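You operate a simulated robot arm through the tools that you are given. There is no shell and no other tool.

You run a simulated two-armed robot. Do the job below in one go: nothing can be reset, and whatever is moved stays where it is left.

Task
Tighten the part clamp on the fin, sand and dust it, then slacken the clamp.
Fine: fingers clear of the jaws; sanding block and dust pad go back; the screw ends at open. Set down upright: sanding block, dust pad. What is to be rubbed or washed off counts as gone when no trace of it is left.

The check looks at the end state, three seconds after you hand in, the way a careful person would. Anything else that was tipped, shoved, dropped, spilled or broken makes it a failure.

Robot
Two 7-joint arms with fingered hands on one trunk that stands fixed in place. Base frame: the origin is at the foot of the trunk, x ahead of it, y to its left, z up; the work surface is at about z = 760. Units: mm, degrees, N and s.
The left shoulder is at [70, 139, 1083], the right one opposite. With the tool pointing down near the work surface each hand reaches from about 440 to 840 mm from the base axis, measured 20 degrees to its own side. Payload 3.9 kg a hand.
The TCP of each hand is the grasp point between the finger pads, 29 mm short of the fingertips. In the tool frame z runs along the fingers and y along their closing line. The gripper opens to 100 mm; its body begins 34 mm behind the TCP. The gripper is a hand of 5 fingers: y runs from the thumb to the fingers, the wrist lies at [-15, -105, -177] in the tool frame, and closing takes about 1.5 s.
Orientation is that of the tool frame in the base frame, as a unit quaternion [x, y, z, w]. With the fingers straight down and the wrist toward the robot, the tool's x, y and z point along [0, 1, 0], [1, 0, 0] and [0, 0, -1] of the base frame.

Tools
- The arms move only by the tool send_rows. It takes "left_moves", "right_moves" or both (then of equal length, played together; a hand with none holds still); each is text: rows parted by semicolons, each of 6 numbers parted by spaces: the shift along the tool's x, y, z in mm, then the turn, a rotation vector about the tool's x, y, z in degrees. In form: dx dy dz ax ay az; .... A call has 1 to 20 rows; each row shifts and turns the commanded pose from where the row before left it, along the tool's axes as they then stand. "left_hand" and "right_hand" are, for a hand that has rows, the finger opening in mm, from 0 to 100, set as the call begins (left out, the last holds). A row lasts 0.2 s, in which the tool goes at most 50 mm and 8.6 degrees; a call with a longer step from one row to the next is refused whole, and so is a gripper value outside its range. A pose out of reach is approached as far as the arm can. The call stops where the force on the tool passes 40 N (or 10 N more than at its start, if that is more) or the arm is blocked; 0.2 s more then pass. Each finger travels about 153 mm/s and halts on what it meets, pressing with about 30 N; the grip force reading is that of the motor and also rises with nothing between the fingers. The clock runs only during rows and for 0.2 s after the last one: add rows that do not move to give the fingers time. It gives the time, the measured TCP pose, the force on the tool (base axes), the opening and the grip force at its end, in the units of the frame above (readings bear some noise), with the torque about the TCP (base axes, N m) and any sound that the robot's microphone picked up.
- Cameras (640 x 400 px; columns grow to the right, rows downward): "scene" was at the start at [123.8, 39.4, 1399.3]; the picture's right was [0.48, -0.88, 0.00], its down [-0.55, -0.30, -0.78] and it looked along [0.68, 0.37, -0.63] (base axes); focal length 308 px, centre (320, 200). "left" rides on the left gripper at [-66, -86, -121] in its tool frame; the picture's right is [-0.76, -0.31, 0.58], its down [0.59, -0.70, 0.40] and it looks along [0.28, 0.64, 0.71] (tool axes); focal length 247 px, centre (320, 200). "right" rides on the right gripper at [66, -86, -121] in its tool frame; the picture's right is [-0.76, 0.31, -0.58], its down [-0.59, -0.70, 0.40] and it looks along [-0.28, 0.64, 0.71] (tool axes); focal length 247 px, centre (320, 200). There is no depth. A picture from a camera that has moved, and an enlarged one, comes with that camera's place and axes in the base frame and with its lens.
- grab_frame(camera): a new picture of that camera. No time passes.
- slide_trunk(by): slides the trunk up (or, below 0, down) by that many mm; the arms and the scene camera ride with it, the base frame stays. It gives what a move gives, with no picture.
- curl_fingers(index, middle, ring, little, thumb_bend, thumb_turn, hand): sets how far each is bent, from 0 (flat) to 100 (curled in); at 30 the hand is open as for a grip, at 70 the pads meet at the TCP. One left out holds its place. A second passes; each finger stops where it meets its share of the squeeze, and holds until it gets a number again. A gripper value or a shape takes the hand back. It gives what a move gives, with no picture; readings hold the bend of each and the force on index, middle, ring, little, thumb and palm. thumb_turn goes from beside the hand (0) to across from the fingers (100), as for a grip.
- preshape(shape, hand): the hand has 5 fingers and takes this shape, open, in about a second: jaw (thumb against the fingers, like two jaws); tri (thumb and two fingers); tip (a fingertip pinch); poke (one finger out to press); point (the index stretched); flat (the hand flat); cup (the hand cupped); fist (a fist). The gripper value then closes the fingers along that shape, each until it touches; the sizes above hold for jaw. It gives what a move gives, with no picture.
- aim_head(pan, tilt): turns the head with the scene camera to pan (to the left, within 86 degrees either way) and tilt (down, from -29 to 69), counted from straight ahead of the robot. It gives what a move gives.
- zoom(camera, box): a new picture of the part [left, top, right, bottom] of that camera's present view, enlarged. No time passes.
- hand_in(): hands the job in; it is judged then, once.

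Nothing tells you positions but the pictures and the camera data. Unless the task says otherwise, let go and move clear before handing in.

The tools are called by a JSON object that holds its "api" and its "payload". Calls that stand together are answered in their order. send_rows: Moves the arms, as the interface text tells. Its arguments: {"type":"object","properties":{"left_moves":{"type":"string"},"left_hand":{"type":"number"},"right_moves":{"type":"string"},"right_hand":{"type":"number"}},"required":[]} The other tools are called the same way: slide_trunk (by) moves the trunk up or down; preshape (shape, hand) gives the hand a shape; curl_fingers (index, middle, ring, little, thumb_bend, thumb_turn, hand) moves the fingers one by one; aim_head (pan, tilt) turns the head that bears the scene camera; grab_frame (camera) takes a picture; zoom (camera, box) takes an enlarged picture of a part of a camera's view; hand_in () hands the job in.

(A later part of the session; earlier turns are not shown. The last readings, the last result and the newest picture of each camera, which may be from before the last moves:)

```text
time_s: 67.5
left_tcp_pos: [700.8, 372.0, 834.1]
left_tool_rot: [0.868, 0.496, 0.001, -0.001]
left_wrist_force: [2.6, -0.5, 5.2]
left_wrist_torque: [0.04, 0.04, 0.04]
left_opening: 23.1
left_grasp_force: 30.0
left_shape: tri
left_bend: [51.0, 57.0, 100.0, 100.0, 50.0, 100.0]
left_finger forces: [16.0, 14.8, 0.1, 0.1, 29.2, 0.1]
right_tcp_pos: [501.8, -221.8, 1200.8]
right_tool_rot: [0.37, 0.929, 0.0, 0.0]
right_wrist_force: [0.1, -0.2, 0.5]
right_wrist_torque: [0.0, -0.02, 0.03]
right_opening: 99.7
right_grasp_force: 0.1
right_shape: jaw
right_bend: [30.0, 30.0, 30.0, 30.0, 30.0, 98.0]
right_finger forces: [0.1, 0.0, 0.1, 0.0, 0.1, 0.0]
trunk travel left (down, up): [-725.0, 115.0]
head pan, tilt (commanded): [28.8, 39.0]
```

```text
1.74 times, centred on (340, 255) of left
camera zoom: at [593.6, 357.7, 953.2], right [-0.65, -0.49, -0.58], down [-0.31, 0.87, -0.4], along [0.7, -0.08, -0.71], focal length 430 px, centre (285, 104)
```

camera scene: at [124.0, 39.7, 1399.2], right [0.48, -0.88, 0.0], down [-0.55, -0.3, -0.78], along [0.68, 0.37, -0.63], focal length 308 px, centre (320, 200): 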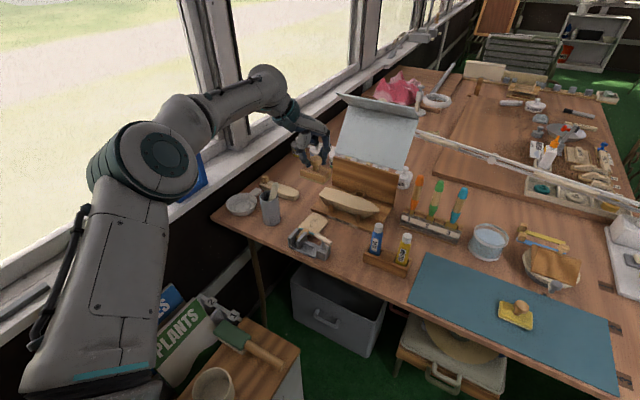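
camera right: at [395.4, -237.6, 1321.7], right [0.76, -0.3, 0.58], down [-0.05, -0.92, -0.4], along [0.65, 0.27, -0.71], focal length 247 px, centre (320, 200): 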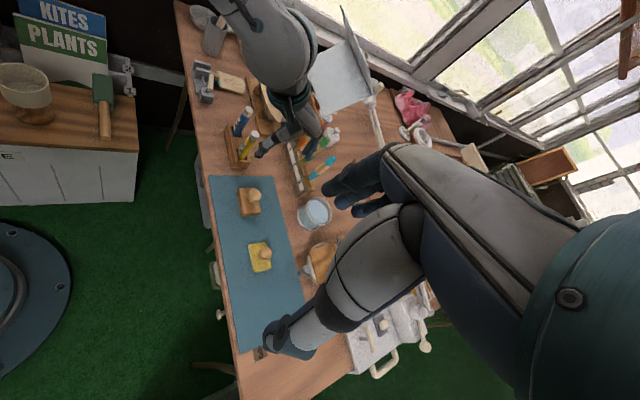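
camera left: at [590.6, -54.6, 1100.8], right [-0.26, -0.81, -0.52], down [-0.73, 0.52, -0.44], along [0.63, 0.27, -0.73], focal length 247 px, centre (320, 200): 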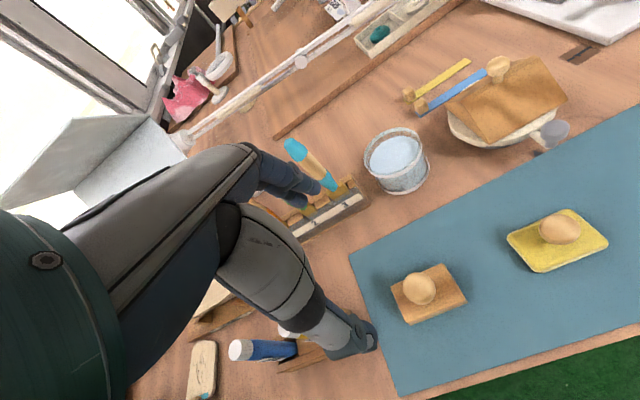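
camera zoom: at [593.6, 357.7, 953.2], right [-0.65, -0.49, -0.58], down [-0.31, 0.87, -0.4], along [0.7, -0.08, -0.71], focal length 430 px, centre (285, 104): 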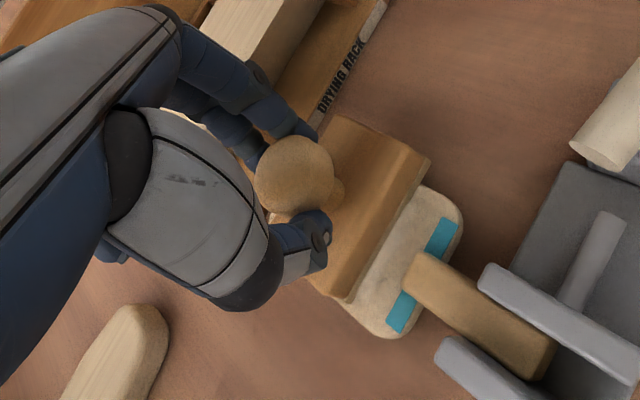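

The fin stayed put and light sanding dust is appearing. I'll carry on with full strokes across the blade, with small sideways offsets.

{"api": "send_rows", "payload": {"left_moves": "-2.66 -4.52 0.8 0 0 0;-2.66 -4.52 0 0 0 0;3.8 6.46 0 0 0 0;3.8 6.46 0 0 0 0;3.8 6.46 0 0 0 0;5.2 -3 0 0 0 0;-3.8 -6.46 0 0 0 0;-3.8 -6.46 0 0 0 0;-3.8 -6.46 0 0 0 0;-5.2 3 0 0 0 0;-5.2 3 0 0 0 0;3.8 6.46 0 0 0 0;3.8 6.46 0 0 0 0;3.8 6.46 0 0 0 0;5.2 -3 0 0 0 0;-3.04 -5.17 0 0 0 0;-3.04 -5.17 0 0 0 0;0 0 0 0 0 0"}}

{"api": "zoom", "payload": {"camera": "scene", "box": [290, 200, 340, 240]}}

{"api": "zoom", "payload": {"camera": "right", "box": [200, 50, 280, 110]}}

```text
time_s: 71.3
left_tcp_pos: [700.3, 371.3, 833.3]
left_tool_rot: [0.868, 0.496, 0.002, -0.002]
left_wrist_force: [2.4, 1.0, 3.5]
left_wrist_torque: [0.05, 0.02, 0.01]
left_opening: 23.3
left_grasp_force: 30.4
left_shape: tri
left_bend: [74.0, 57.0, 100.0, 100.0, 73.0, 100.0]
left_finger forces: [16.1, 15.3, 0.1, 0.0, 29.3, 0.0]
right_tcp_pos: [501.6, -222.3, 1200.8]
right_tool_rot: [0.37, 0.929, 0.001, 0.0]
right_wrist_force: [0.0, -0.9, 0.3]
right_wrist_torque: [-0.01, 0.03, 0.02]
right_opening: 100.0
right_grasp_force: 0.0
right_shape: jaw
right_bend: [30.0, 30.0, 30.0, 30.0, 30.0, 98.0]
right_finger forces: [0.1, 0.0, 0.0, 0.0, 0.0, 0.1]
trunk travel left (down, up): [-725.0, 115.0]
head pan, tilt (commanded): [28.8, 39.0]
```

```text
10.00 times, centred on (315, 220) of scene
camera zoom: at [123.5, 38.9, 1399.3], right [0.48, -0.88, 0.0], down [-0.55, -0.3, -0.78], along [0.68, 0.37, -0.63], focal length 3080 px, centre (370, 0)
```

zoom: 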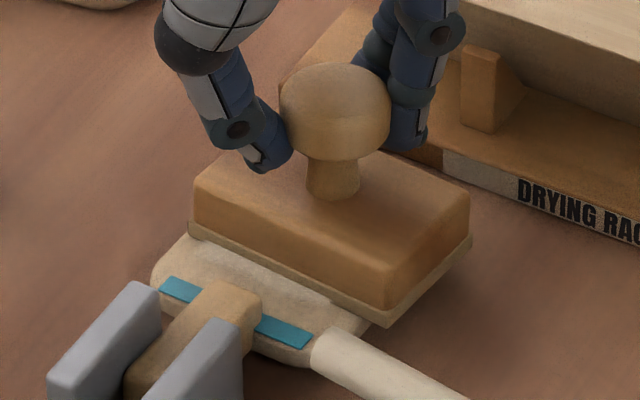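

```text
6.67 times, centred on (240, 80) of right
camera zoom: at [395.1, -238.8, 1321.5], right [0.76, -0.3, 0.58], down [-0.05, -0.92, -0.4], along [0.65, 0.27, -0.71], focal length 1646 px, centre (853, 1000)
```

zoom: 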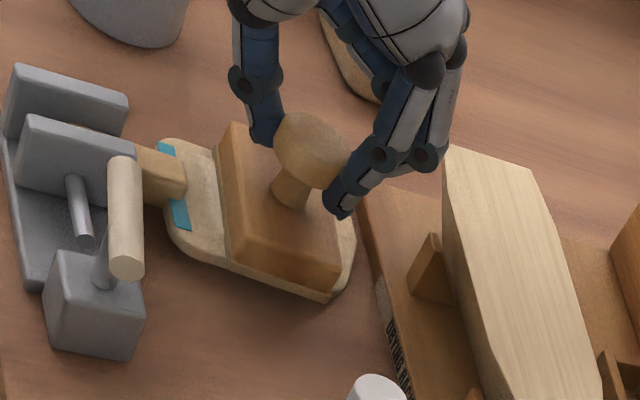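

The fin holds. I'll lift the sander about 70 mm and look at the blade.

{"api": "send_rows", "payload": {"left_moves": "0 0 -5 0 0 0;0 0 -25 0 0 0;0 0 -40 0 0 0;-43 25 -20 0 0 0;0 0 0 0 0 0"}}

{"api": "zoom", "payload": {"camera": "scene", "box": [290, 200, 340, 240]}}

{"api": "zoom", "payload": {"camera": "right", "box": [200, 50, 280, 110]}}

{"api": "grab_frame", "payload": {"camera": "left"}}

```text
refused: row 4 steps farther than a row can; nothing moved
```

```text
10.00 times, centred on (315, 220) of scene
camera zoom: at [123.5, 38.9, 1399.3], right [0.48, -0.88, 0.0], down [-0.55, -0.3, -0.78], along [0.68, 0.37, -0.63], focal length 3080 px, centre (370, 0)
```

zoom: 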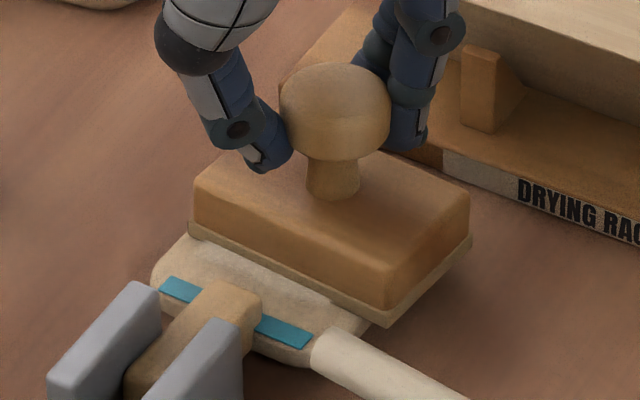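

```text
6.67 times, centred on (240, 80) of right
camera zoom: at [395.1, -238.8, 1321.5], right [0.76, -0.3, 0.58], down [-0.05, -0.92, -0.4], along [0.65, 0.27, -0.71], focal length 1646 px, centre (853, 1000)
```

zoom: 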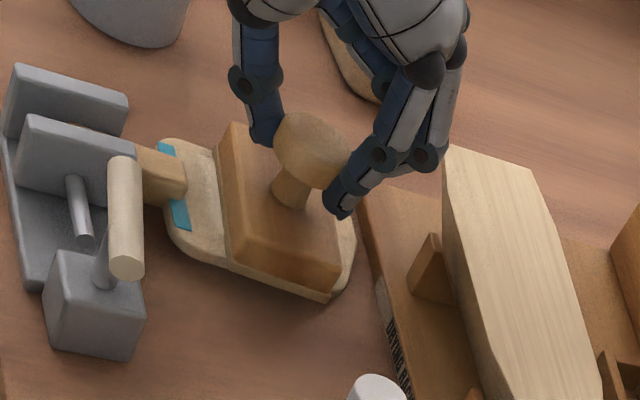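

```text
taken
camera left: at [593.6, 357.7, 952.6], right [-0.65, -0.49, -0.58], down [-0.31, 0.87, -0.4], along [0.7, -0.08, -0.71], focal length 247 px, centre (320, 200)
```

left: 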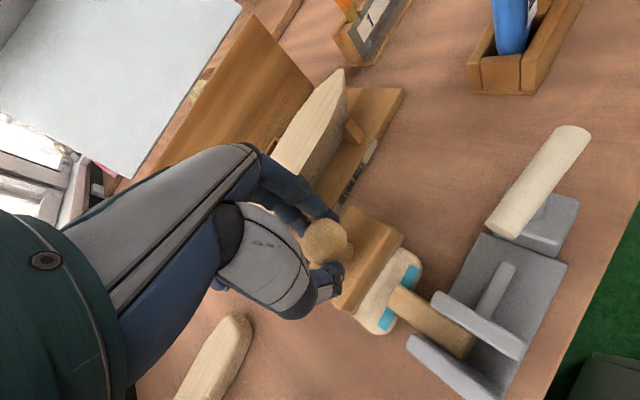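

That row was too long, so I'll lift straight up in shorter steps.

{"api": "send_rows", "payload": {"left_moves": "0 0 -5 0 0 0;0 0 -25 0 0 0;0 0 -40 0 0 0;0 0 -40 0 0 0;0 0 0 0 0 0"}}

{"api": "zoom", "payload": {"camera": "scene", "box": [290, 200, 340, 240]}}

{"api": "zoom", "payload": {"camera": "right", "box": [200, 50, 280, 110]}}

{"api": "zoom", "payload": {"camera": "left", "box": [300, 200, 460, 330]}}

```text
time_s: 72.5
left_tcp_pos: [701.8, 371.9, 941.4]
left_tool_rot: [0.868, 0.496, 0.0, -0.001]
left_wrist_force: [0.2, -0.4, 0.1]
left_wrist_torque: [-0.03, 0.01, 0.03]
left_opening: 23.1
left_grasp_force: 30.1
left_shape: tri
left_bend: [74.0, 57.0, 100.0, 100.0, 73.0, 100.0]
left_finger forces: [15.4, 14.3, 0.1, 0.1, 28.9, 0.1]
right_tcp_pos: [500.5, -220.2, 1201.5]
right_tool_rot: [0.369, 0.929, 0.0, 0.0]
right_wrist_force: [0.1, 0.1, -0.7]
right_wrist_torque: [0.01, -0.01, -0.01]
right_opening: 99.7
right_grasp_force: 0.0
right_shape: jaw
right_bend: [30.0, 30.0, 30.0, 30.0, 30.0, 98.0]
right_finger forces: [0.0, 0.0, 0.0, 0.1, 0.0, 0.0]
trunk travel left (down, up): [-725.0, 115.0]
head pan, tilt (commanded): [28.8, 39.0]
```

```text
10.00 times, centred on (315, 220) of scene
camera zoom: at [124.4, 39.8, 1399.2], right [0.48, -0.88, 0.0], down [-0.55, -0.3, -0.78], along [0.68, 0.37, -0.63], focal length 3080 px, centre (370, 0)
```

zoom: 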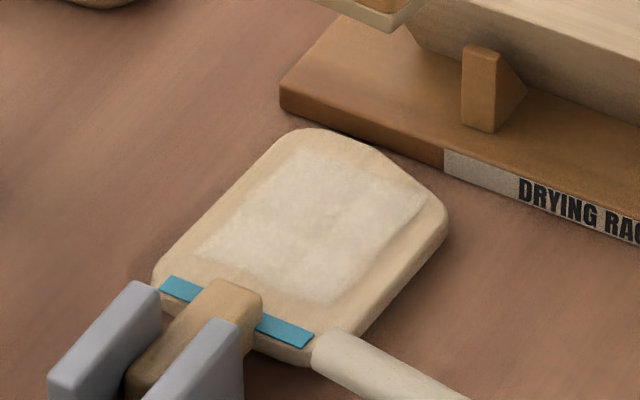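

```text
6.67 times, centred on (240, 80) of right
camera zoom: at [396.0, -237.9, 1321.4], right [0.76, -0.3, 0.58], down [-0.05, -0.92, -0.4], along [0.65, 0.27, -0.71], focal length 1646 px, centre (853, 1000)
```

zoom: 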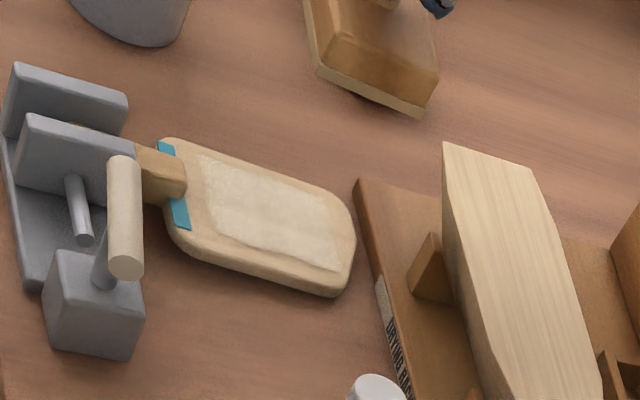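

```text
3.08 times, centred on (380, 265) of left
camera zoom: at [594.8, 358.2, 1061.4], right [-0.65, -0.49, -0.58], down [-0.31, 0.87, -0.4], along [0.7, -0.08, -0.71], focal length 760 px, centre (135, 0)
```

zoom: 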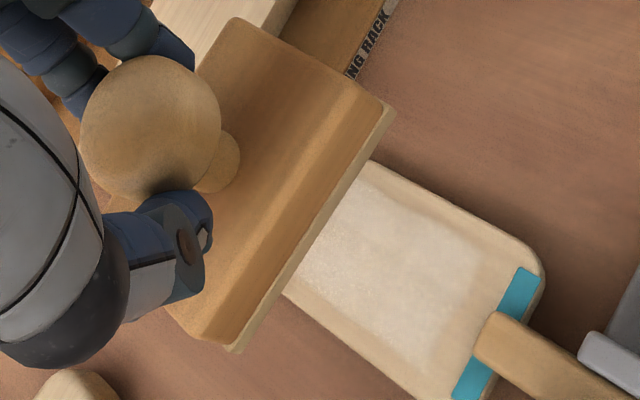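

The marks look gone and a pale rectangle of dust covers the blade. I'll zoom in further to check for leftover marks.

{"api": "zoom", "payload": {"camera": "scene", "box": [302, 210, 330, 234]}}

{"api": "zoom", "payload": {"camera": "right", "box": [216, 66, 256, 96]}}

```text
16.00 times, centred on (316, 222) of scene
camera zoom: at [124.4, 39.8, 1399.2], right [0.48, -0.88, 0.0], down [-0.55, -0.3, -0.78], along [0.68, 0.37, -0.63], focal length 4927 px, centre (384, -152)
```

zoom: 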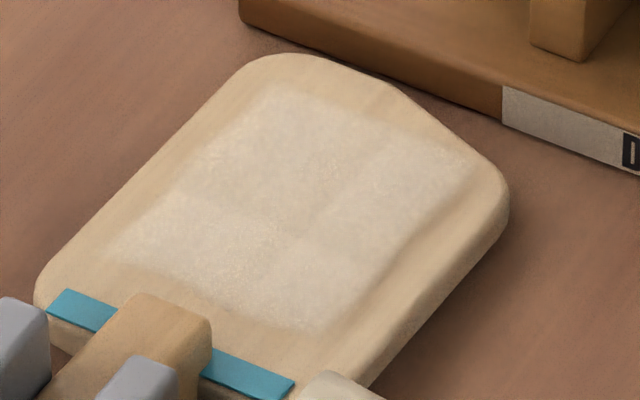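

```text
13.33 times, centred on (236, 81) of right
camera zoom: at [396.0, -237.9, 1321.4], right [0.76, -0.3, 0.58], down [-0.05, -0.92, -0.4], along [0.65, 0.27, -0.71], focal length 3293 px, centre (1440, 1787)
```

zoom: 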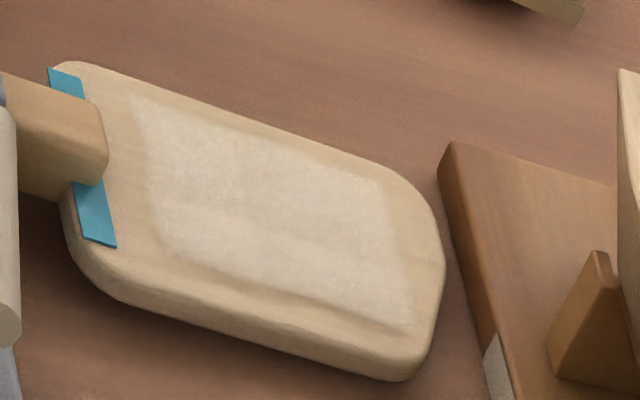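

No trace of the marks remains, and the dust patch covers about x 676–730, y 355–402. I'll carry the sander back over its home spot by reversing the moves, and straighten its small 4° twist.

{"api": "send_rows", "payload": {"left_moves": "0 0 -30 0 0 0;0 0 -30 0 0 0;-35.71 16.32 0 0 0 0;-35.71 16.32 0 0 0 0;-35.71 16.32 0 0 0 0;-35.71 16.32 0 0 0 0;-35.71 16.32 0 0 0 0;-35.71 16.32 0 0 0 0;-35.71 16.32 0 0 0 0;-35.71 16.32 0 0 0 0;-35.71 16.32 0 0 0 0;-35.71 16.32 0 0 0 0;0 0 0 0 0 -4;0 0 45 0 0 0;0 0 45 0 0 0;0 0 40 0 0 0;0 0 20 0 0 0;0 0 0 0 0 0"}}

{"api": "zoom", "payload": {"camera": "scene", "box": [400, 220, 520, 320]}}

{"api": "zoom", "payload": {"camera": "right", "box": [200, 150, 320, 250]}}

{"api": "zoom", "payload": {"camera": "left", "box": [220, 140, 460, 370]}}

```text
time_s: 76.3
left_tcp_pos: [659.3, -18.7, 849.7]
left_tool_rot: [0.85, 0.526, 0.001, -0.001]
left_wrist_force: [0.4, -0.3, -1.1]
left_wrist_torque: [0.01, 0.01, -0.02]
left_opening: 23.3
left_grasp_force: 30.5
left_shape: tri
left_bend: [74.0, 57.0, 100.0, 100.0, 73.0, 100.0]
left_finger forces: [14.9, 13.6, 0.0, 0.0, 27.7, 0.0]
right_tcp_pos: [501.2, -221.3, 1201.8]
right_tool_rot: [0.37, 0.929, 0.0, 0.0]
right_wrist_force: [0.2, -0.1, 0.0]
right_wrist_torque: [0.0, 0.0, -0.01]
right_opening: 99.8
right_grasp_force: 0.0
right_shape: jaw
right_bend: [30.0, 30.0, 30.0, 30.0, 30.0, 98.0]
right_finger forces: [0.0, 0.1, 0.1, 0.0, 0.0, 0.0]
trunk travel left (down, up): [-725.0, 115.0]
head pan, tilt (commanded): [28.8, 39.0]
```

```text
4.00 times, centred on (460, 270) of scene
camera zoom: at [123.4, 39.3, 1399.3], right [0.48, -0.88, 0.0], down [-0.55, -0.3, -0.78], along [0.68, 0.37, -0.63], focal length 1232 px, centre (-240, -80)
```

zoom: 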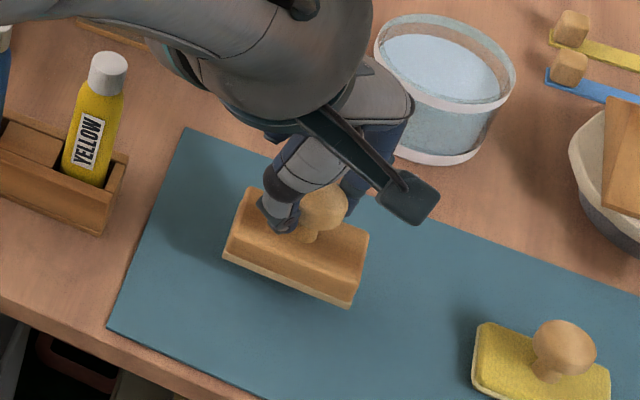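

```text
4.00 times, centred on (260, 200) of right
camera zoom: at [395.0, -238.3, 1321.6], right [0.76, -0.3, 0.58], down [-0.05, -0.92, -0.4], along [0.65, 0.27, -0.71], focal length 988 px, centre (560, 200)
```

zoom: 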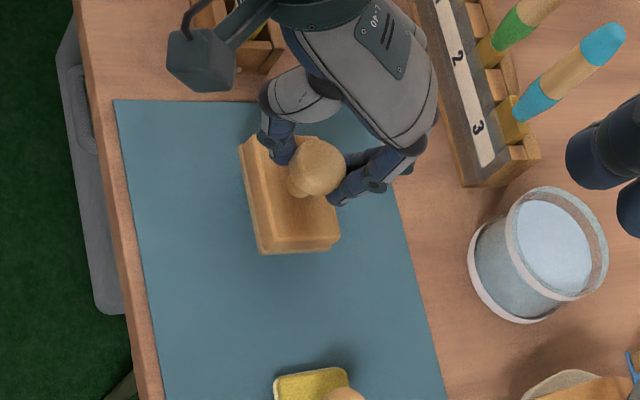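

```text
1.74 times, centred on (340, 255) of left
camera zoom: at [554.6, -40.2, 969.9], right [-0.61, -0.54, -0.58], down [-0.37, 0.84, -0.4], along [0.7, -0.03, -0.71], focal length 430 px, centre (285, 104)
```

zoom: 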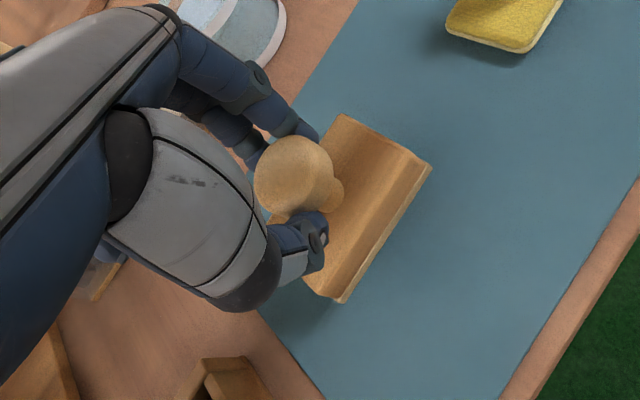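

The sander is back over its spot and nearly parallel to the mat. I'll set it down gently.

{"api": "send_rows", "payload": {"left_moves": "0 0 12 0 0 0;0 0 7 0 0 0;0 0 3 0 0 0;0 0 2 0 0 0;0 0 0 0 0 0"}}

```text
time_s: 77.5
left_tcp_pos: [660.0, -18.3, 826.5]
left_tool_rot: [0.851, 0.526, 0.001, -0.001]
left_wrist_force: [-0.1, 1.4, -0.4]
left_wrist_torque: [0.0, 0.04, 0.0]
left_opening: 23.3
left_grasp_force: 30.0
left_shape: tri
left_bend: [74.0, 57.0, 100.0, 100.0, 73.0, 100.0]
left_finger forces: [15.1, 13.7, 0.0, 0.1, 27.7, 0.0]
right_tcp_pos: [501.1, -220.7, 1200.9]
right_tool_rot: [0.37, 0.929, 0.0, 0.0]
right_wrist_force: [-0.1, -0.1, -0.6]
right_wrist_torque: [0.01, 0.0, 0.03]
right_opening: 99.6
right_grasp_force: 0.1
right_shape: jaw
right_bend: [30.0, 30.0, 30.0, 30.0, 30.0, 98.0]
right_finger forces: [0.0, 0.0, 0.0, 0.0, 0.0, 0.0]
trunk travel left (down, up): [-725.0, 115.0]
head pan, tilt (commanded): [28.8, 39.0]
```

{"api": "send_rows", "payload": {"left_moves": "0 0 0.7 0 0 0;0 0 0.7 0 0 0;0 0 0 0 0 0"}}

{"api": "zoom", "payload": {"camera": "scene", "box": [430, 255, 480, 295]}}

```text
time_s: 78.3
left_tcp_pos: [659.2, -18.3, 826.4]
left_tool_rot: [0.85, 0.526, 0.001, -0.001]
left_wrist_force: [0.6, 0.7, 1.5]
left_wrist_torque: [-0.03, -0.06, 0.01]
left_opening: 23.3
left_grasp_force: 30.3
left_shape: tri
left_bend: [74.0, 57.0, 100.0, 100.0, 73.0, 100.0]
left_finger forces: [14.8, 13.6, 0.1, 0.1, 28.3, 0.0]
right_tcp_pos: [501.1, -220.6, 1201.7]
right_tool_rot: [0.37, 0.929, 0.0, 0.0]
right_wrist_force: [0.8, -0.1, 0.1]
right_wrist_torque: [0.01, 0.0, 0.01]
right_opening: 99.8
right_grasp_force: 0.1
right_shape: jaw
right_bend: [30.0, 30.0, 30.0, 30.0, 30.0, 98.0]
right_finger forces: [0.0, 0.1, 0.1, 0.0, 0.0, 0.1]
trunk travel left (down, up): [-725.0, 115.0]
head pan, tilt (commanded): [28.8, 39.0]
```

```text
10.00 times, centred on (455, 275) of scene
camera zoom: at [123.4, 39.5, 1399.3], right [0.48, -0.88, 0.0], down [-0.55, -0.3, -0.78], along [0.68, 0.37, -0.63], focal length 3080 px, centre (-1030, -550)
```

zoom: 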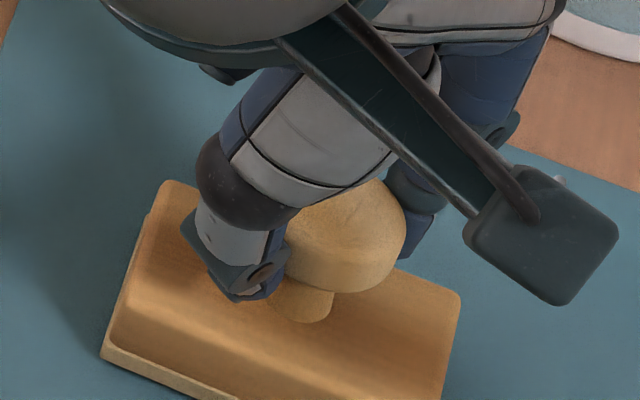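

It's touching the mat. I'll open the fingers and lift away.

{"api": "send_rows", "payload": {"left_moves": "0 0 0 0 0 0;0 0 0 0 0 0;0 0 0 0 0 0;0 0 0 0 0 0;0 0 -15 0 0 0;0 0 -30 0 0 0;0 0 -40 0 0 0;0 0 -40 0 0 0;0 0 0 0 0 0", "left_hand": 100}}

{"api": "zoom", "payload": {"camera": "scene", "box": [410, 240, 570, 350]}}

{"api": "zoom", "payload": {"camera": "left", "box": [220, 120, 640, 400]}}

{"api": "zoom", "payload": {"camera": "right", "box": [200, 170, 320, 290]}}

```text
time_s: 80.3
left_tcp_pos: [660.1, -17.8, 950.4]
left_tool_rot: [0.85, 0.526, 0.001, -0.001]
left_wrist_force: [0.2, 0.5, 0.3]
left_wrist_torque: [-0.05, 0.01, 0.0]
left_opening: 99.7
left_grasp_force: 0.2
left_shape: tri
left_bend: [30.0, 30.0, 99.0, 100.0, 30.0, 98.0]
left_finger forces: [0.1, 0.0, 0.1, 0.0, 0.0, 0.1]
right_tcp_pos: [502.9, -221.5, 1201.1]
right_tool_rot: [0.37, 0.929, 0.0, 0.001]
right_wrist_force: [0.3, 0.1, -0.3]
right_wrist_torque: [0.0, 0.0, -0.02]
right_opening: 99.8
right_grasp_force: 0.0
right_shape: jaw
right_bend: [30.0, 30.0, 30.0, 30.0, 30.0, 98.0]
right_finger forces: [0.1, 0.1, 0.1, 0.0, 0.1, 0.1]
trunk travel left (down, up): [-725.0, 115.0]
head pan, tilt (commanded): [28.8, 39.0]
```

```text
3.64 times, centred on (490, 295) of scene
camera zoom: at [124.5, 39.3, 1399.2], right [0.48, -0.88, 0.0], down [-0.55, -0.3, -0.78], along [0.68, 0.37, -0.63], focal length 1120 px, centre (-298, -146)
```

zoom: 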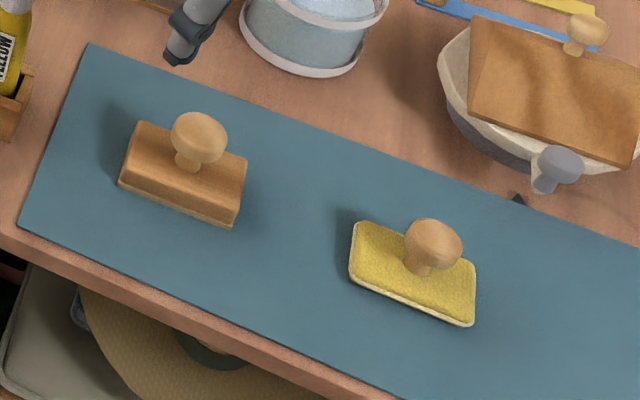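

```text
1.43 times, centred on (430, 260) of left
camera zoom: at [555.0, -39.6, 1070.4], right [-0.61, -0.54, -0.58], down [-0.37, 0.84, -0.4], along [0.7, -0.03, -0.71], focal length 353 px, centre (163, 114)
```

zoom: 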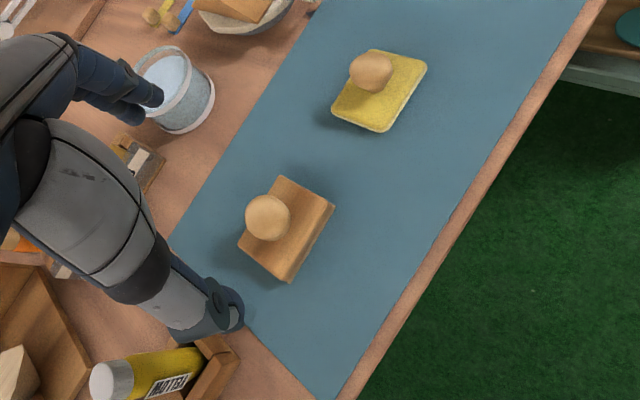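

```text
3.33 times, centred on (260, 230) of right
camera zoom: at [396.1, -238.4, 1321.2], right [0.76, -0.3, 0.58], down [-0.05, -0.92, -0.4], along [0.65, 0.27, -0.71], focal length 823 px, centre (520, 100)
```

zoom: 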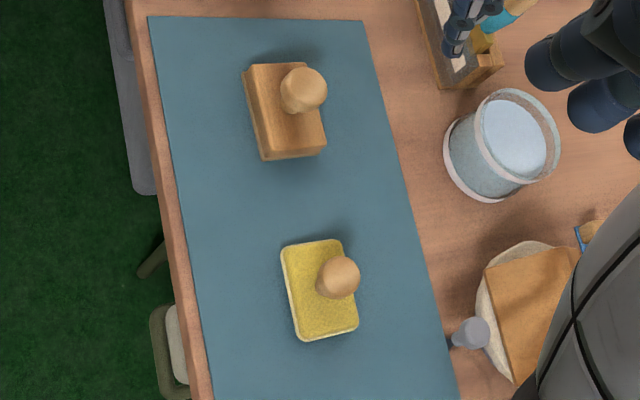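

The sander is back within a few mm of where it was, upright. The dust pad's knob is at about (662.5, -162.5, 796), so I'll move over it with a slightly narrower opening to stay away from the bowl.

{"api": "send_rows", "payload": {"left_moves": "-32.1 16.7 0 0 0 0;-32.1 16.7 0 0 0 0;-32.1 16.7 0 0 0 0;-32.1 16.7 0 0 0 0;0 0 30 0 0 0;0 0 35 0 0 0;0 0 0 0 0 0", "left_hand": 80}}

{"api": "zoom", "payload": {"camera": "scene", "box": [440, 240, 600, 350]}}

{"api": "zoom", "payload": {"camera": "left", "box": [220, 140, 460, 370]}}

{"api": "zoom", "payload": {"camera": "right", "box": [200, 170, 320, 290]}}

```text
time_s: 81.9
left_tcp_pos: [661.7, -162.4, 883.8]
left_tool_rot: [0.85, 0.526, 0.001, -0.002]
left_wrist_force: [0.7, 1.2, -0.2]
left_wrist_torque: [-0.01, -0.02, -0.02]
left_opening: 80.4
left_grasp_force: 0.0
left_shape: tri
left_bend: [37.0, 33.0, 99.0, 99.0, 30.0, 99.0]
left_finger forces: [0.1, 0.0, 0.0, 0.0, 0.0, 0.1]
right_tcp_pos: [500.4, -220.7, 1200.9]
right_tool_rot: [0.37, 0.929, 0.0, 0.0]
right_wrist_force: [-0.1, -0.1, 0.0]
right_wrist_torque: [0.01, 0.01, -0.02]
right_opening: 100.0
right_grasp_force: 0.1
right_shape: jaw
right_bend: [30.0, 30.0, 30.0, 30.0, 30.0, 98.0]
right_finger forces: [0.0, 0.1, 0.1, 0.0, 0.0, 0.0]
trunk travel left (down, up): [-725.0, 115.0]
head pan, tilt (commanded): [28.8, 39.0]
```

```text
3.64 times, centred on (520, 295) of scene
camera zoom: at [123.3, 39.4, 1399.3], right [0.48, -0.88, 0.0], down [-0.55, -0.3, -0.78], along [0.68, 0.37, -0.63], focal length 1120 px, centre (-407, -146)
```

zoom: 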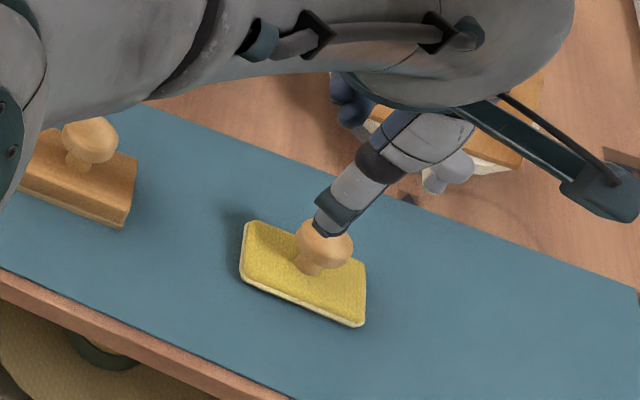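

```text
1.74 times, centred on (340, 255) of left
camera zoom: at [556.0, -185.1, 1004.8], right [-0.61, -0.54, -0.58], down [-0.37, 0.84, -0.4], along [0.7, -0.03, -0.71], focal length 430 px, centre (285, 104)
```

zoom: 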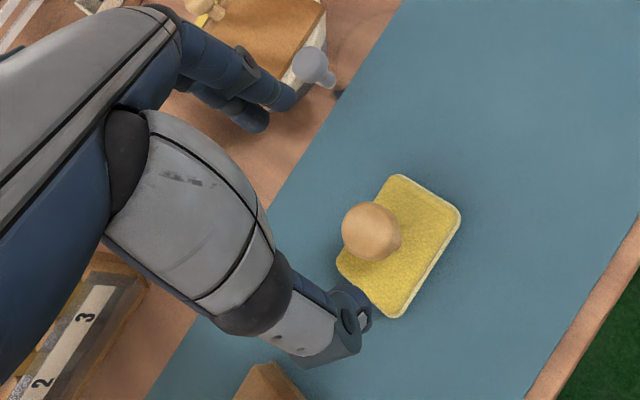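

```text
3.33 times, centred on (260, 230) of right
camera zoom: at [395.0, -238.3, 1321.7], right [0.76, -0.3, 0.58], down [-0.05, -0.92, -0.4], along [0.65, 0.27, -0.71], focal length 823 px, centre (520, 100)
```

zoom: 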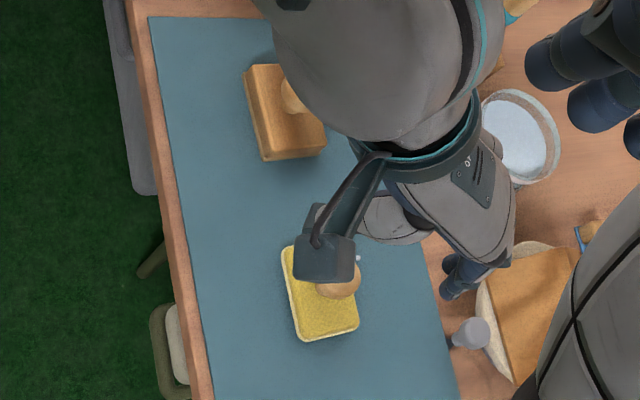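

Left-camera estimates put the knob slightly toward +y, so I'll shift a few mm and lower to knob height.

{"api": "send_rows", "payload": {"left_moves": "3 -2.1 20 0 0 0;0 0 25 0 0 0;0 0 20 0 0 0;0 0 8 0 0 0;0 0 0 0 0 0"}}

{"api": "zoom", "payload": {"camera": "scene", "box": [480, 270, 550, 330]}}

{"api": "zoom", "payload": {"camera": "left", "box": [220, 140, 460, 370]}}

```text
time_s: 83.1
left_tcp_pos: [662.1, -158.6, 811.5]
left_tool_rot: [0.85, 0.527, 0.001, -0.002]
left_wrist_force: [0.3, 0.3, -0.3]
left_wrist_torque: [-0.02, 0.01, -0.02]
left_opening: 80.2
left_grasp_force: 0.0
left_shape: tri
left_bend: [37.0, 33.0, 99.0, 99.0, 30.0, 99.0]
left_finger forces: [0.0, 0.0, 0.0, 0.1, 0.0, 0.0]
right_tcp_pos: [500.1, -221.0, 1199.7]
right_tool_rot: [0.37, 0.929, 0.0, 0.0]
right_wrist_force: [0.0, -0.9, 0.1]
right_wrist_torque: [0.0, -0.01, -0.01]
right_opening: 99.7
right_grasp_force: 0.1
right_shape: jaw
right_bend: [30.0, 30.0, 30.0, 30.0, 30.0, 98.0]
right_finger forces: [0.0, 0.1, 0.0, 0.0, 0.0, 0.1]
trunk travel left (down, up): [-725.0, 115.0]
head pan, tilt (commanded): [28.8, 39.0]
```

```text
6.67 times, centred on (515, 300) of scene
camera zoom: at [123.7, 39.3, 1399.3], right [0.48, -0.88, 0.0], down [-0.55, -0.3, -0.78], along [0.68, 0.37, -0.63], focal length 2053 px, centre (-980, -467)
```

zoom: 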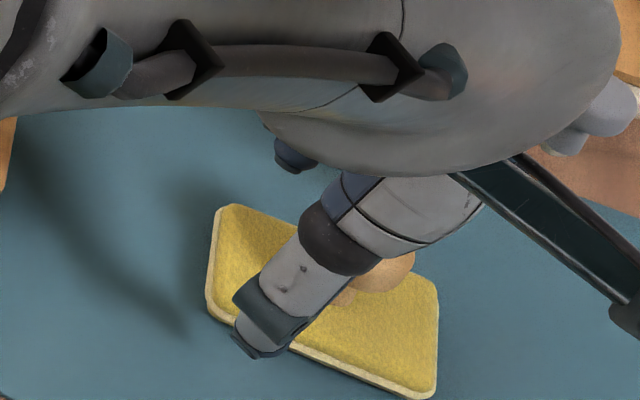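

```text
1.74 times, centred on (340, 255) of left
camera zoom: at [556.6, -180.7, 931.7], right [-0.61, -0.54, -0.58], down [-0.37, 0.84, -0.4], along [0.7, -0.03, -0.71], focal length 430 px, centre (285, 104)
```

zoom: 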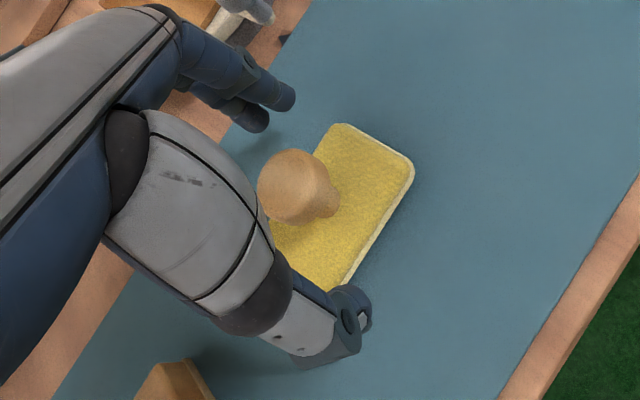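

The knob lines up as it did for the sander. I'll lower 2 mm and close.

{"api": "send_rows", "payload": {"left_moves": "0 0 2 0 0 0;0 0 0 0 0 0;0 0 0 0 0 0;0 0 0 0 0 0;0 0 0 0 0 0;0 0 0 0 0 0;0 0 0 0 0 0;0 0 0 0 0 0", "left_hand": 0}}

{"api": "zoom", "payload": {"camera": "scene", "box": [480, 270, 550, 330]}}

{"api": "zoom", "payload": {"camera": "left", "box": [220, 140, 460, 370]}}

```text
time_s: 84.9
left_tcp_pos: [661.2, -158.2, 809.5]
left_tool_rot: [0.85, 0.526, 0.002, -0.001]
left_wrist_force: [-0.5, 0.0, -0.7]
left_wrist_torque: [-0.01, 0.02, -0.02]
left_opening: 19.9
left_grasp_force: 30.2
left_shape: tri
left_bend: [74.0, 74.0, 100.0, 100.0, 74.0, 100.0]
left_finger forces: [14.3, 10.9, 0.0, 0.0, 31.6, 0.0]
right_tcp_pos: [501.1, -220.7, 1201.0]
right_tool_rot: [0.37, 0.929, -0.001, 0.0]
right_wrist_force: [0.0, 0.1, -0.4]
right_wrist_torque: [0.0, 0.0, -0.01]
right_opening: 99.8
right_grasp_force: 0.1
right_shape: jaw
right_bend: [30.0, 30.0, 30.0, 30.0, 30.0, 98.0]
right_finger forces: [0.1, 0.0, 0.1, 0.0, 0.0, 0.1]
trunk travel left (down, up): [-725.0, 115.0]
head pan, tilt (commanded): [28.8, 39.0]
```

```text
6.67 times, centred on (515, 300) of scene
camera zoom: at [123.8, 39.3, 1399.3], right [0.48, -0.88, 0.0], down [-0.55, -0.3, -0.78], along [0.68, 0.37, -0.63], focal length 2053 px, centre (-980, -467)
```

zoom: 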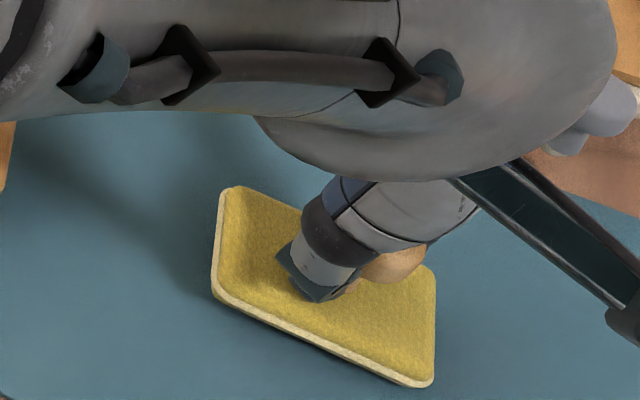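

```text
1.74 times, centred on (340, 255) of left
camera zoom: at [556.5, -180.7, 929.8], right [-0.61, -0.54, -0.58], down [-0.37, 0.84, -0.4], along [0.7, -0.03, -0.71], focal length 430 px, centre (285, 104)
```

zoom: 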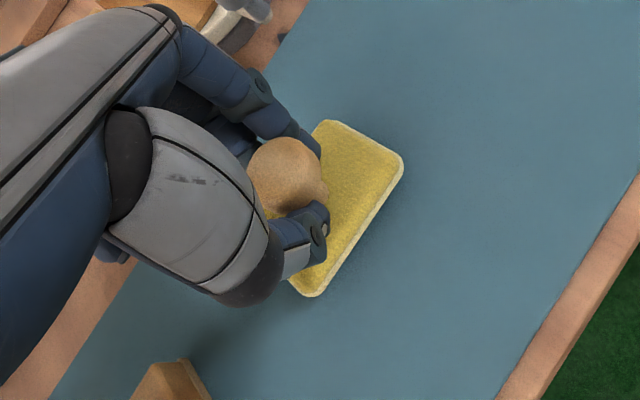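

The squeeze lifted and twisted the pad slightly. I'll lift a bit and check its tilt.

{"api": "send_rows", "payload": {"left_moves": "0 0 -15 0 0 0;0 0 -25 0 0 0;0 0 -20 0 0 0;0 0 0 0 0 0"}}

{"api": "zoom", "payload": {"camera": "scene", "box": [480, 240, 560, 310]}}

{"api": "zoom", "payload": {"camera": "left", "box": [220, 140, 460, 370]}}

{"api": "zoom", "payload": {"camera": "right", "box": [220, 190, 320, 290]}}

```text
time_s: 85.9
left_tcp_pos: [662.0, -159.3, 870.0]
left_tool_rot: [0.85, 0.527, 0.0, -0.002]
left_wrist_force: [-0.3, -0.5, -0.6]
left_wrist_torque: [-0.01, 0.04, 0.02]
left_opening: 19.9
left_grasp_force: 30.2
left_shape: tri
left_bend: [74.0, 74.0, 100.0, 100.0, 74.0, 100.0]
left_finger forces: [14.3, 11.1, 0.1, 0.0, 32.1, 0.0]
right_tcp_pos: [502.1, -221.4, 1200.8]
right_tool_rot: [0.369, 0.929, 0.0, -0.001]
right_wrist_force: [-0.4, 0.7, -0.3]
right_wrist_torque: [0.02, -0.02, -0.03]
right_opening: 100.1
right_grasp_force: 0.1
right_shape: jaw
right_bend: [30.0, 30.0, 30.0, 30.0, 30.0, 98.0]
right_finger forces: [0.0, 0.0, 0.0, 0.0, 0.0, 0.0]
trunk travel left (down, up): [-725.0, 115.0]
head pan, tilt (commanded): [28.8, 39.0]
```

```text
5.71 times, centred on (520, 275) of scene
camera zoom: at [124.1, 39.3, 1399.2], right [0.48, -0.88, 0.0], down [-0.55, -0.3, -0.78], along [0.68, 0.37, -0.63], focal length 1760 px, centre (-823, -229)
```

zoom: 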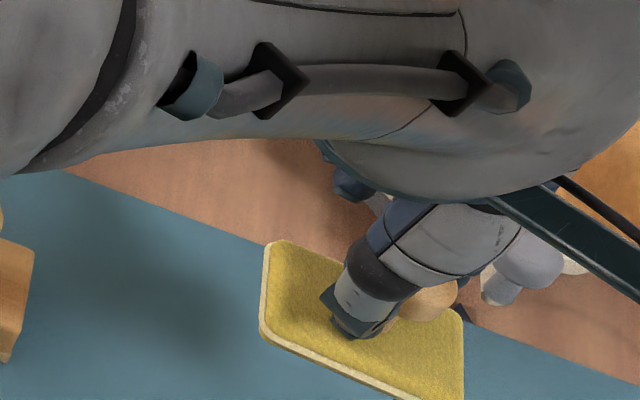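

```text
1.74 times, centred on (340, 255) of left
camera zoom: at [556.1, -180.9, 990.1], right [-0.61, -0.54, -0.58], down [-0.37, 0.84, -0.4], along [0.7, -0.03, -0.71], focal length 430 px, centre (285, 104)
```

zoom: 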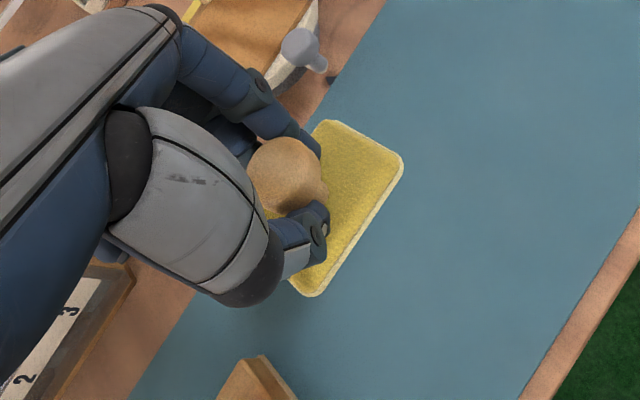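

```text
4.00 times, centred on (270, 240) of right
camera zoom: at [395.7, -238.3, 1321.4], right [0.76, -0.3, 0.58], down [-0.05, -0.92, -0.4], along [0.65, 0.27, -0.71], focal length 988 px, centre (520, 40)
```

zoom: 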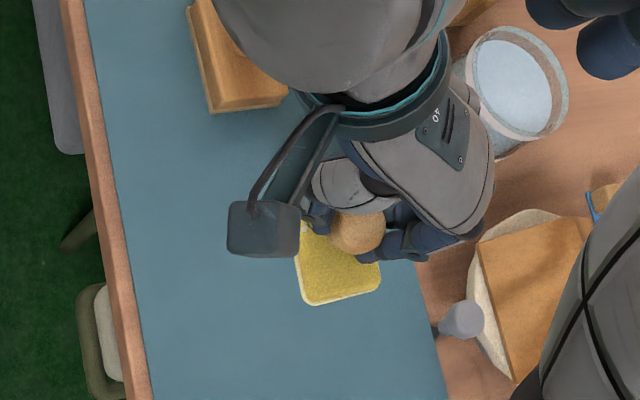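

{"api": "zoom", "payload": {"camera": "scene", "box": [490, 265, 560, 325]}}

{"api": "zoom", "payload": {"camera": "left", "box": [300, 170, 410, 270]}}

```text
6.67 times, centred on (525, 295) of scene
camera zoom: at [124.1, 39.3, 1399.2], right [0.48, -0.88, 0.0], down [-0.55, -0.3, -0.78], along [0.68, 0.37, -0.63], focal length 2053 px, centre (-1047, -433)
```

zoom: 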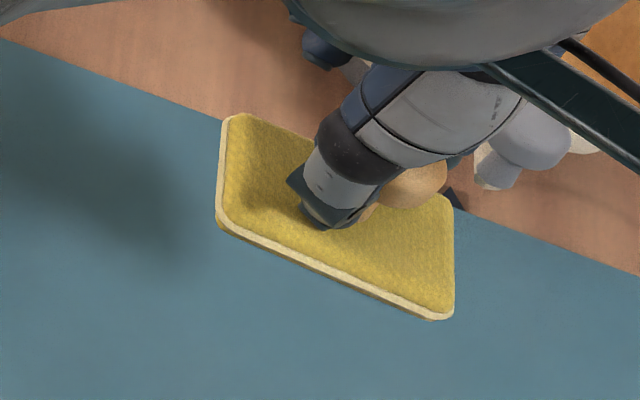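

```text
4.00 times, centred on (355, 220) of left
camera zoom: at [556.1, -180.9, 990.1], right [-0.61, -0.54, -0.58], down [-0.37, 0.84, -0.4], along [0.7, -0.03, -0.71], focal length 988 px, centre (180, 120)
```

zoom: 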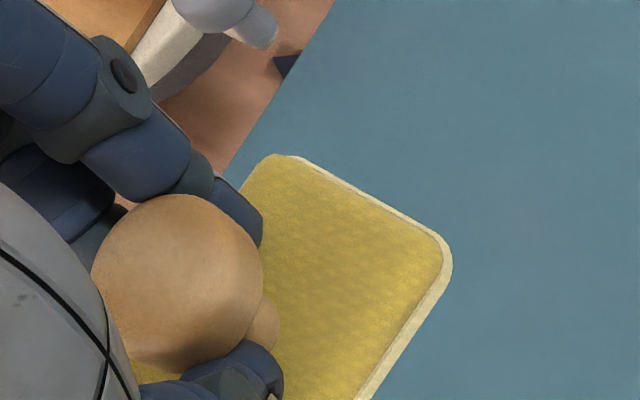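

The pad hangs level (corner heights 831/831/829), with its bottom about 39 mm below the TCP. I'll raise it above the bottles and carry it over the fin.

{"api": "send_rows", "payload": {"left_moves": "0 0 -40 0 0 0;0 0 -40 0 0 0;0 0 -35 0 0 0;35.74 -14.6 0 0 0 0;35.74 -14.6 0 0 0 0;35.74 -14.6 0 0 0 0;35.74 -14.6 0 0 0 0;35.74 -14.6 0 0 0 0;35.74 -14.6 0 0 0 0;35.74 -14.6 0 0 0 0;35.74 -14.6 0 0 0 0;35.74 -14.6 0 0 0 0;35.74 -14.6 0 0 0 0;35.74 -14.6 0 0 0 0;35.74 -14.6 0 0 0 0;35.74 -14.6 0 0 0 0;35.74 -14.6 0 0 0 0;0 0 0 0 0 0;0 0 0 0 0 0"}}

{"api": "zoom", "payload": {"camera": "left", "box": [220, 140, 460, 370]}}

{"api": "zoom", "payload": {"camera": "scene", "box": [270, 140, 370, 240]}}

```text
time_s: 89.9
left_tcp_pos: [702.4, 378.7, 986.2]
left_tool_rot: [0.85, 0.526, 0.0, 0.0]
left_wrist_force: [-1.2, 0.0, -0.7]
left_wrist_torque: [-0.02, 0.03, -0.02]
left_opening: 20.3
left_grasp_force: 30.2
left_shape: tri
left_bend: [74.0, 75.0, 100.0, 100.0, 74.0, 100.0]
left_finger forces: [14.4, 14.3, 0.0, 0.0, 28.4, 0.0]
right_tcp_pos: [501.8, -222.1, 1202.3]
right_tool_rot: [0.37, 0.929, 0.0, 0.0]
right_wrist_force: [0.4, -0.1, 0.1]
right_wrist_torque: [0.02, -0.01, 0.01]
right_opening: 99.8
right_grasp_force: 0.1
right_shape: jaw
right_bend: [30.0, 30.0, 30.0, 30.0, 30.0, 98.0]
right_finger forces: [0.1, 0.0, 0.0, 0.0, 0.0, 0.0]
trunk travel left (down, up): [-725.0, 115.0]
head pan, tilt (commanded): [28.8, 39.0]
```

```text
1.74 times, centred on (340, 255) of left
camera zoom: at [596.4, 357.9, 1106.0], right [-0.61, -0.54, -0.58], down [-0.37, 0.84, -0.4], along [0.7, -0.03, -0.71], focal length 430 px, centre (285, 104)
```

zoom: 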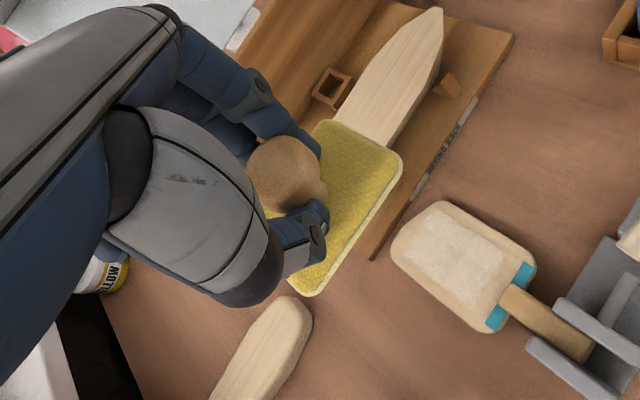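

```text
4.00 times, centred on (320, 190) of scene
camera zoom: at [123.9, 39.6, 1399.2], right [0.48, -0.88, 0.0], down [-0.55, -0.3, -0.78], along [0.68, 0.37, -0.63], focal length 1232 px, centre (320, 240)
```

zoom: 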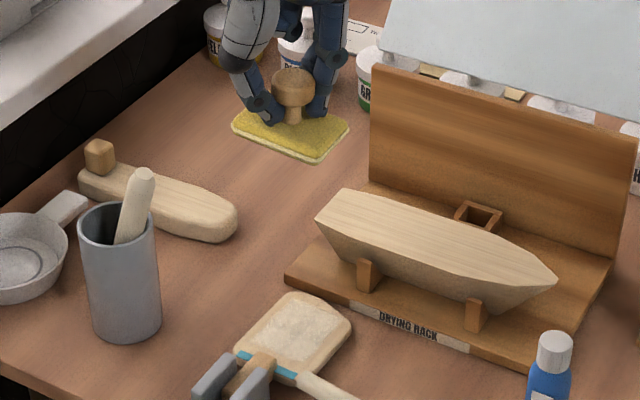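

The dust patch centre is confirmed at about (703, 379). I'll lower the pad to just above the blade.

{"api": "send_rows", "payload": {"left_moves": "0 0 40 0 0 0;0 0 40 0 0 0;0 0 40 0 0 0;0 0 25 0 0 0;0 0 15 0 0 0;0 0 0 0 0 0"}}

{"api": "zoom", "payload": {"camera": "scene", "box": [290, 195, 350, 245]}}

{"api": "zoom", "payload": {"camera": "right", "box": [200, 40, 290, 110]}}

{"api": "zoom", "payload": {"camera": "left", "box": [220, 140, 460, 370]}}

```text
time_s: 91.3
left_tcp_pos: [701.0, 379.6, 827.9]
left_tool_rot: [0.85, 0.527, 0.001, -0.002]
left_wrist_force: [0.7, -0.9, -0.3]
left_wrist_torque: [0.02, 0.0, -0.01]
left_opening: 20.2
left_grasp_force: 29.9
left_shape: tri
left_bend: [74.0, 75.0, 100.0, 100.0, 74.0, 100.0]
left_finger forces: [14.3, 14.7, 0.1, 0.1, 28.9, 0.0]
right_tcp_pos: [501.4, -222.2, 1200.4]
right_tool_rot: [0.37, 0.929, 0.0, 0.0]
right_wrist_force: [0.4, 0.0, 0.6]
right_wrist_torque: [0.0, -0.03, 0.0]
right_opening: 99.7
right_grasp_force: 0.1
right_shape: jaw
right_bend: [30.0, 30.0, 30.0, 30.0, 30.0, 98.0]
right_finger forces: [0.1, 0.0, 0.0, 0.1, 0.0, 0.1]
trunk travel left (down, up): [-725.0, 115.0]
head pan, tilt (commanded): [28.8, 39.0]
```

```text
8.00 times, centred on (320, 220) of scene
camera zoom: at [123.8, 39.3, 1399.3], right [0.48, -0.88, 0.0], down [-0.55, -0.3, -0.78], along [0.68, 0.37, -0.63], focal length 2464 px, centre (320, 40)
```

zoom: 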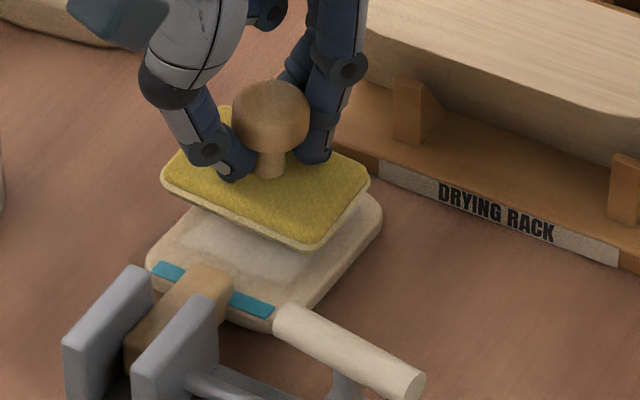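

```text
5.71 times, centred on (245, 75) of right
camera zoom: at [395.4, -238.4, 1321.5], right [0.76, -0.3, 0.58], down [-0.05, -0.92, -0.4], along [0.65, 0.27, -0.71], focal length 1411 px, centre (749, 914)
```

zoom: 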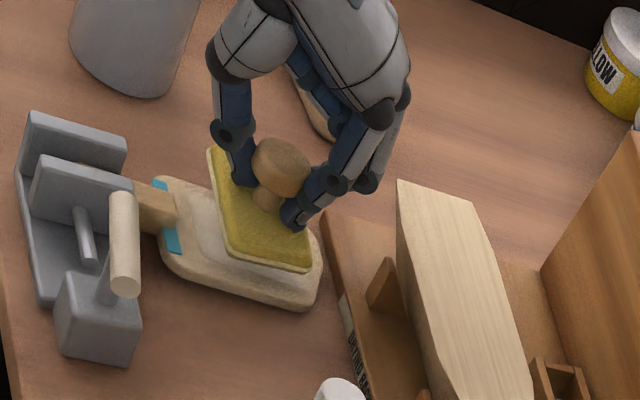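

```text
1.74 times, centred on (340, 255) of left
camera zoom: at [595.9, 358.0, 946.9], right [-0.61, -0.54, -0.58], down [-0.37, 0.84, -0.4], along [0.7, -0.03, -0.71], focal length 430 px, centre (285, 104)
```

zoom: 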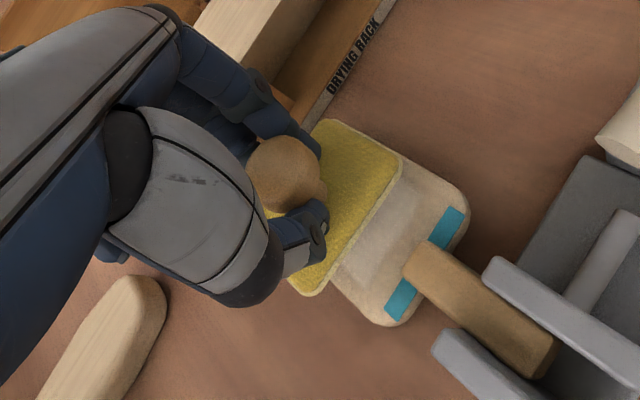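

The pad is level above the dust. I'll lower until it touches.

{"api": "send_rows", "payload": {"left_moves": "0 0 6 0 0 0;0 0 5 0 0 0;0 0 2 0 0 0;0 0 2 0 0 0;0 0 1 0 0 0;0 0 0 0 0 0"}}

```text
time_s: 92.7
left_tcp_pos: [701.0, 379.6, 813.2]
left_tool_rot: [0.85, 0.527, 0.003, 0.0]
left_wrist_force: [4.5, 3.4, 12.1]
left_wrist_torque: [-0.14, 0.12, 0.03]
left_opening: 20.9
left_grasp_force: 29.8
left_shape: tri
left_bend: [74.0, 74.0, 100.0, 100.0, 76.0, 100.0]
left_finger forces: [25.4, 13.7, 0.0, 0.0, 39.5, 0.1]
right_tcp_pos: [499.5, -221.1, 1201.0]
right_tool_rot: [0.37, 0.929, 0.0, 0.001]
right_wrist_force: [-0.1, -0.4, 0.5]
right_wrist_torque: [-0.01, 0.02, 0.03]
right_opening: 99.7
right_grasp_force: 0.1
right_shape: jaw
right_bend: [30.0, 30.0, 30.0, 30.0, 30.0, 98.0]
right_finger forces: [0.0, 0.1, 0.0, 0.1, 0.0, 0.0]
trunk travel left (down, up): [-725.0, 115.0]
head pan, tilt (commanded): [28.8, 39.0]
```

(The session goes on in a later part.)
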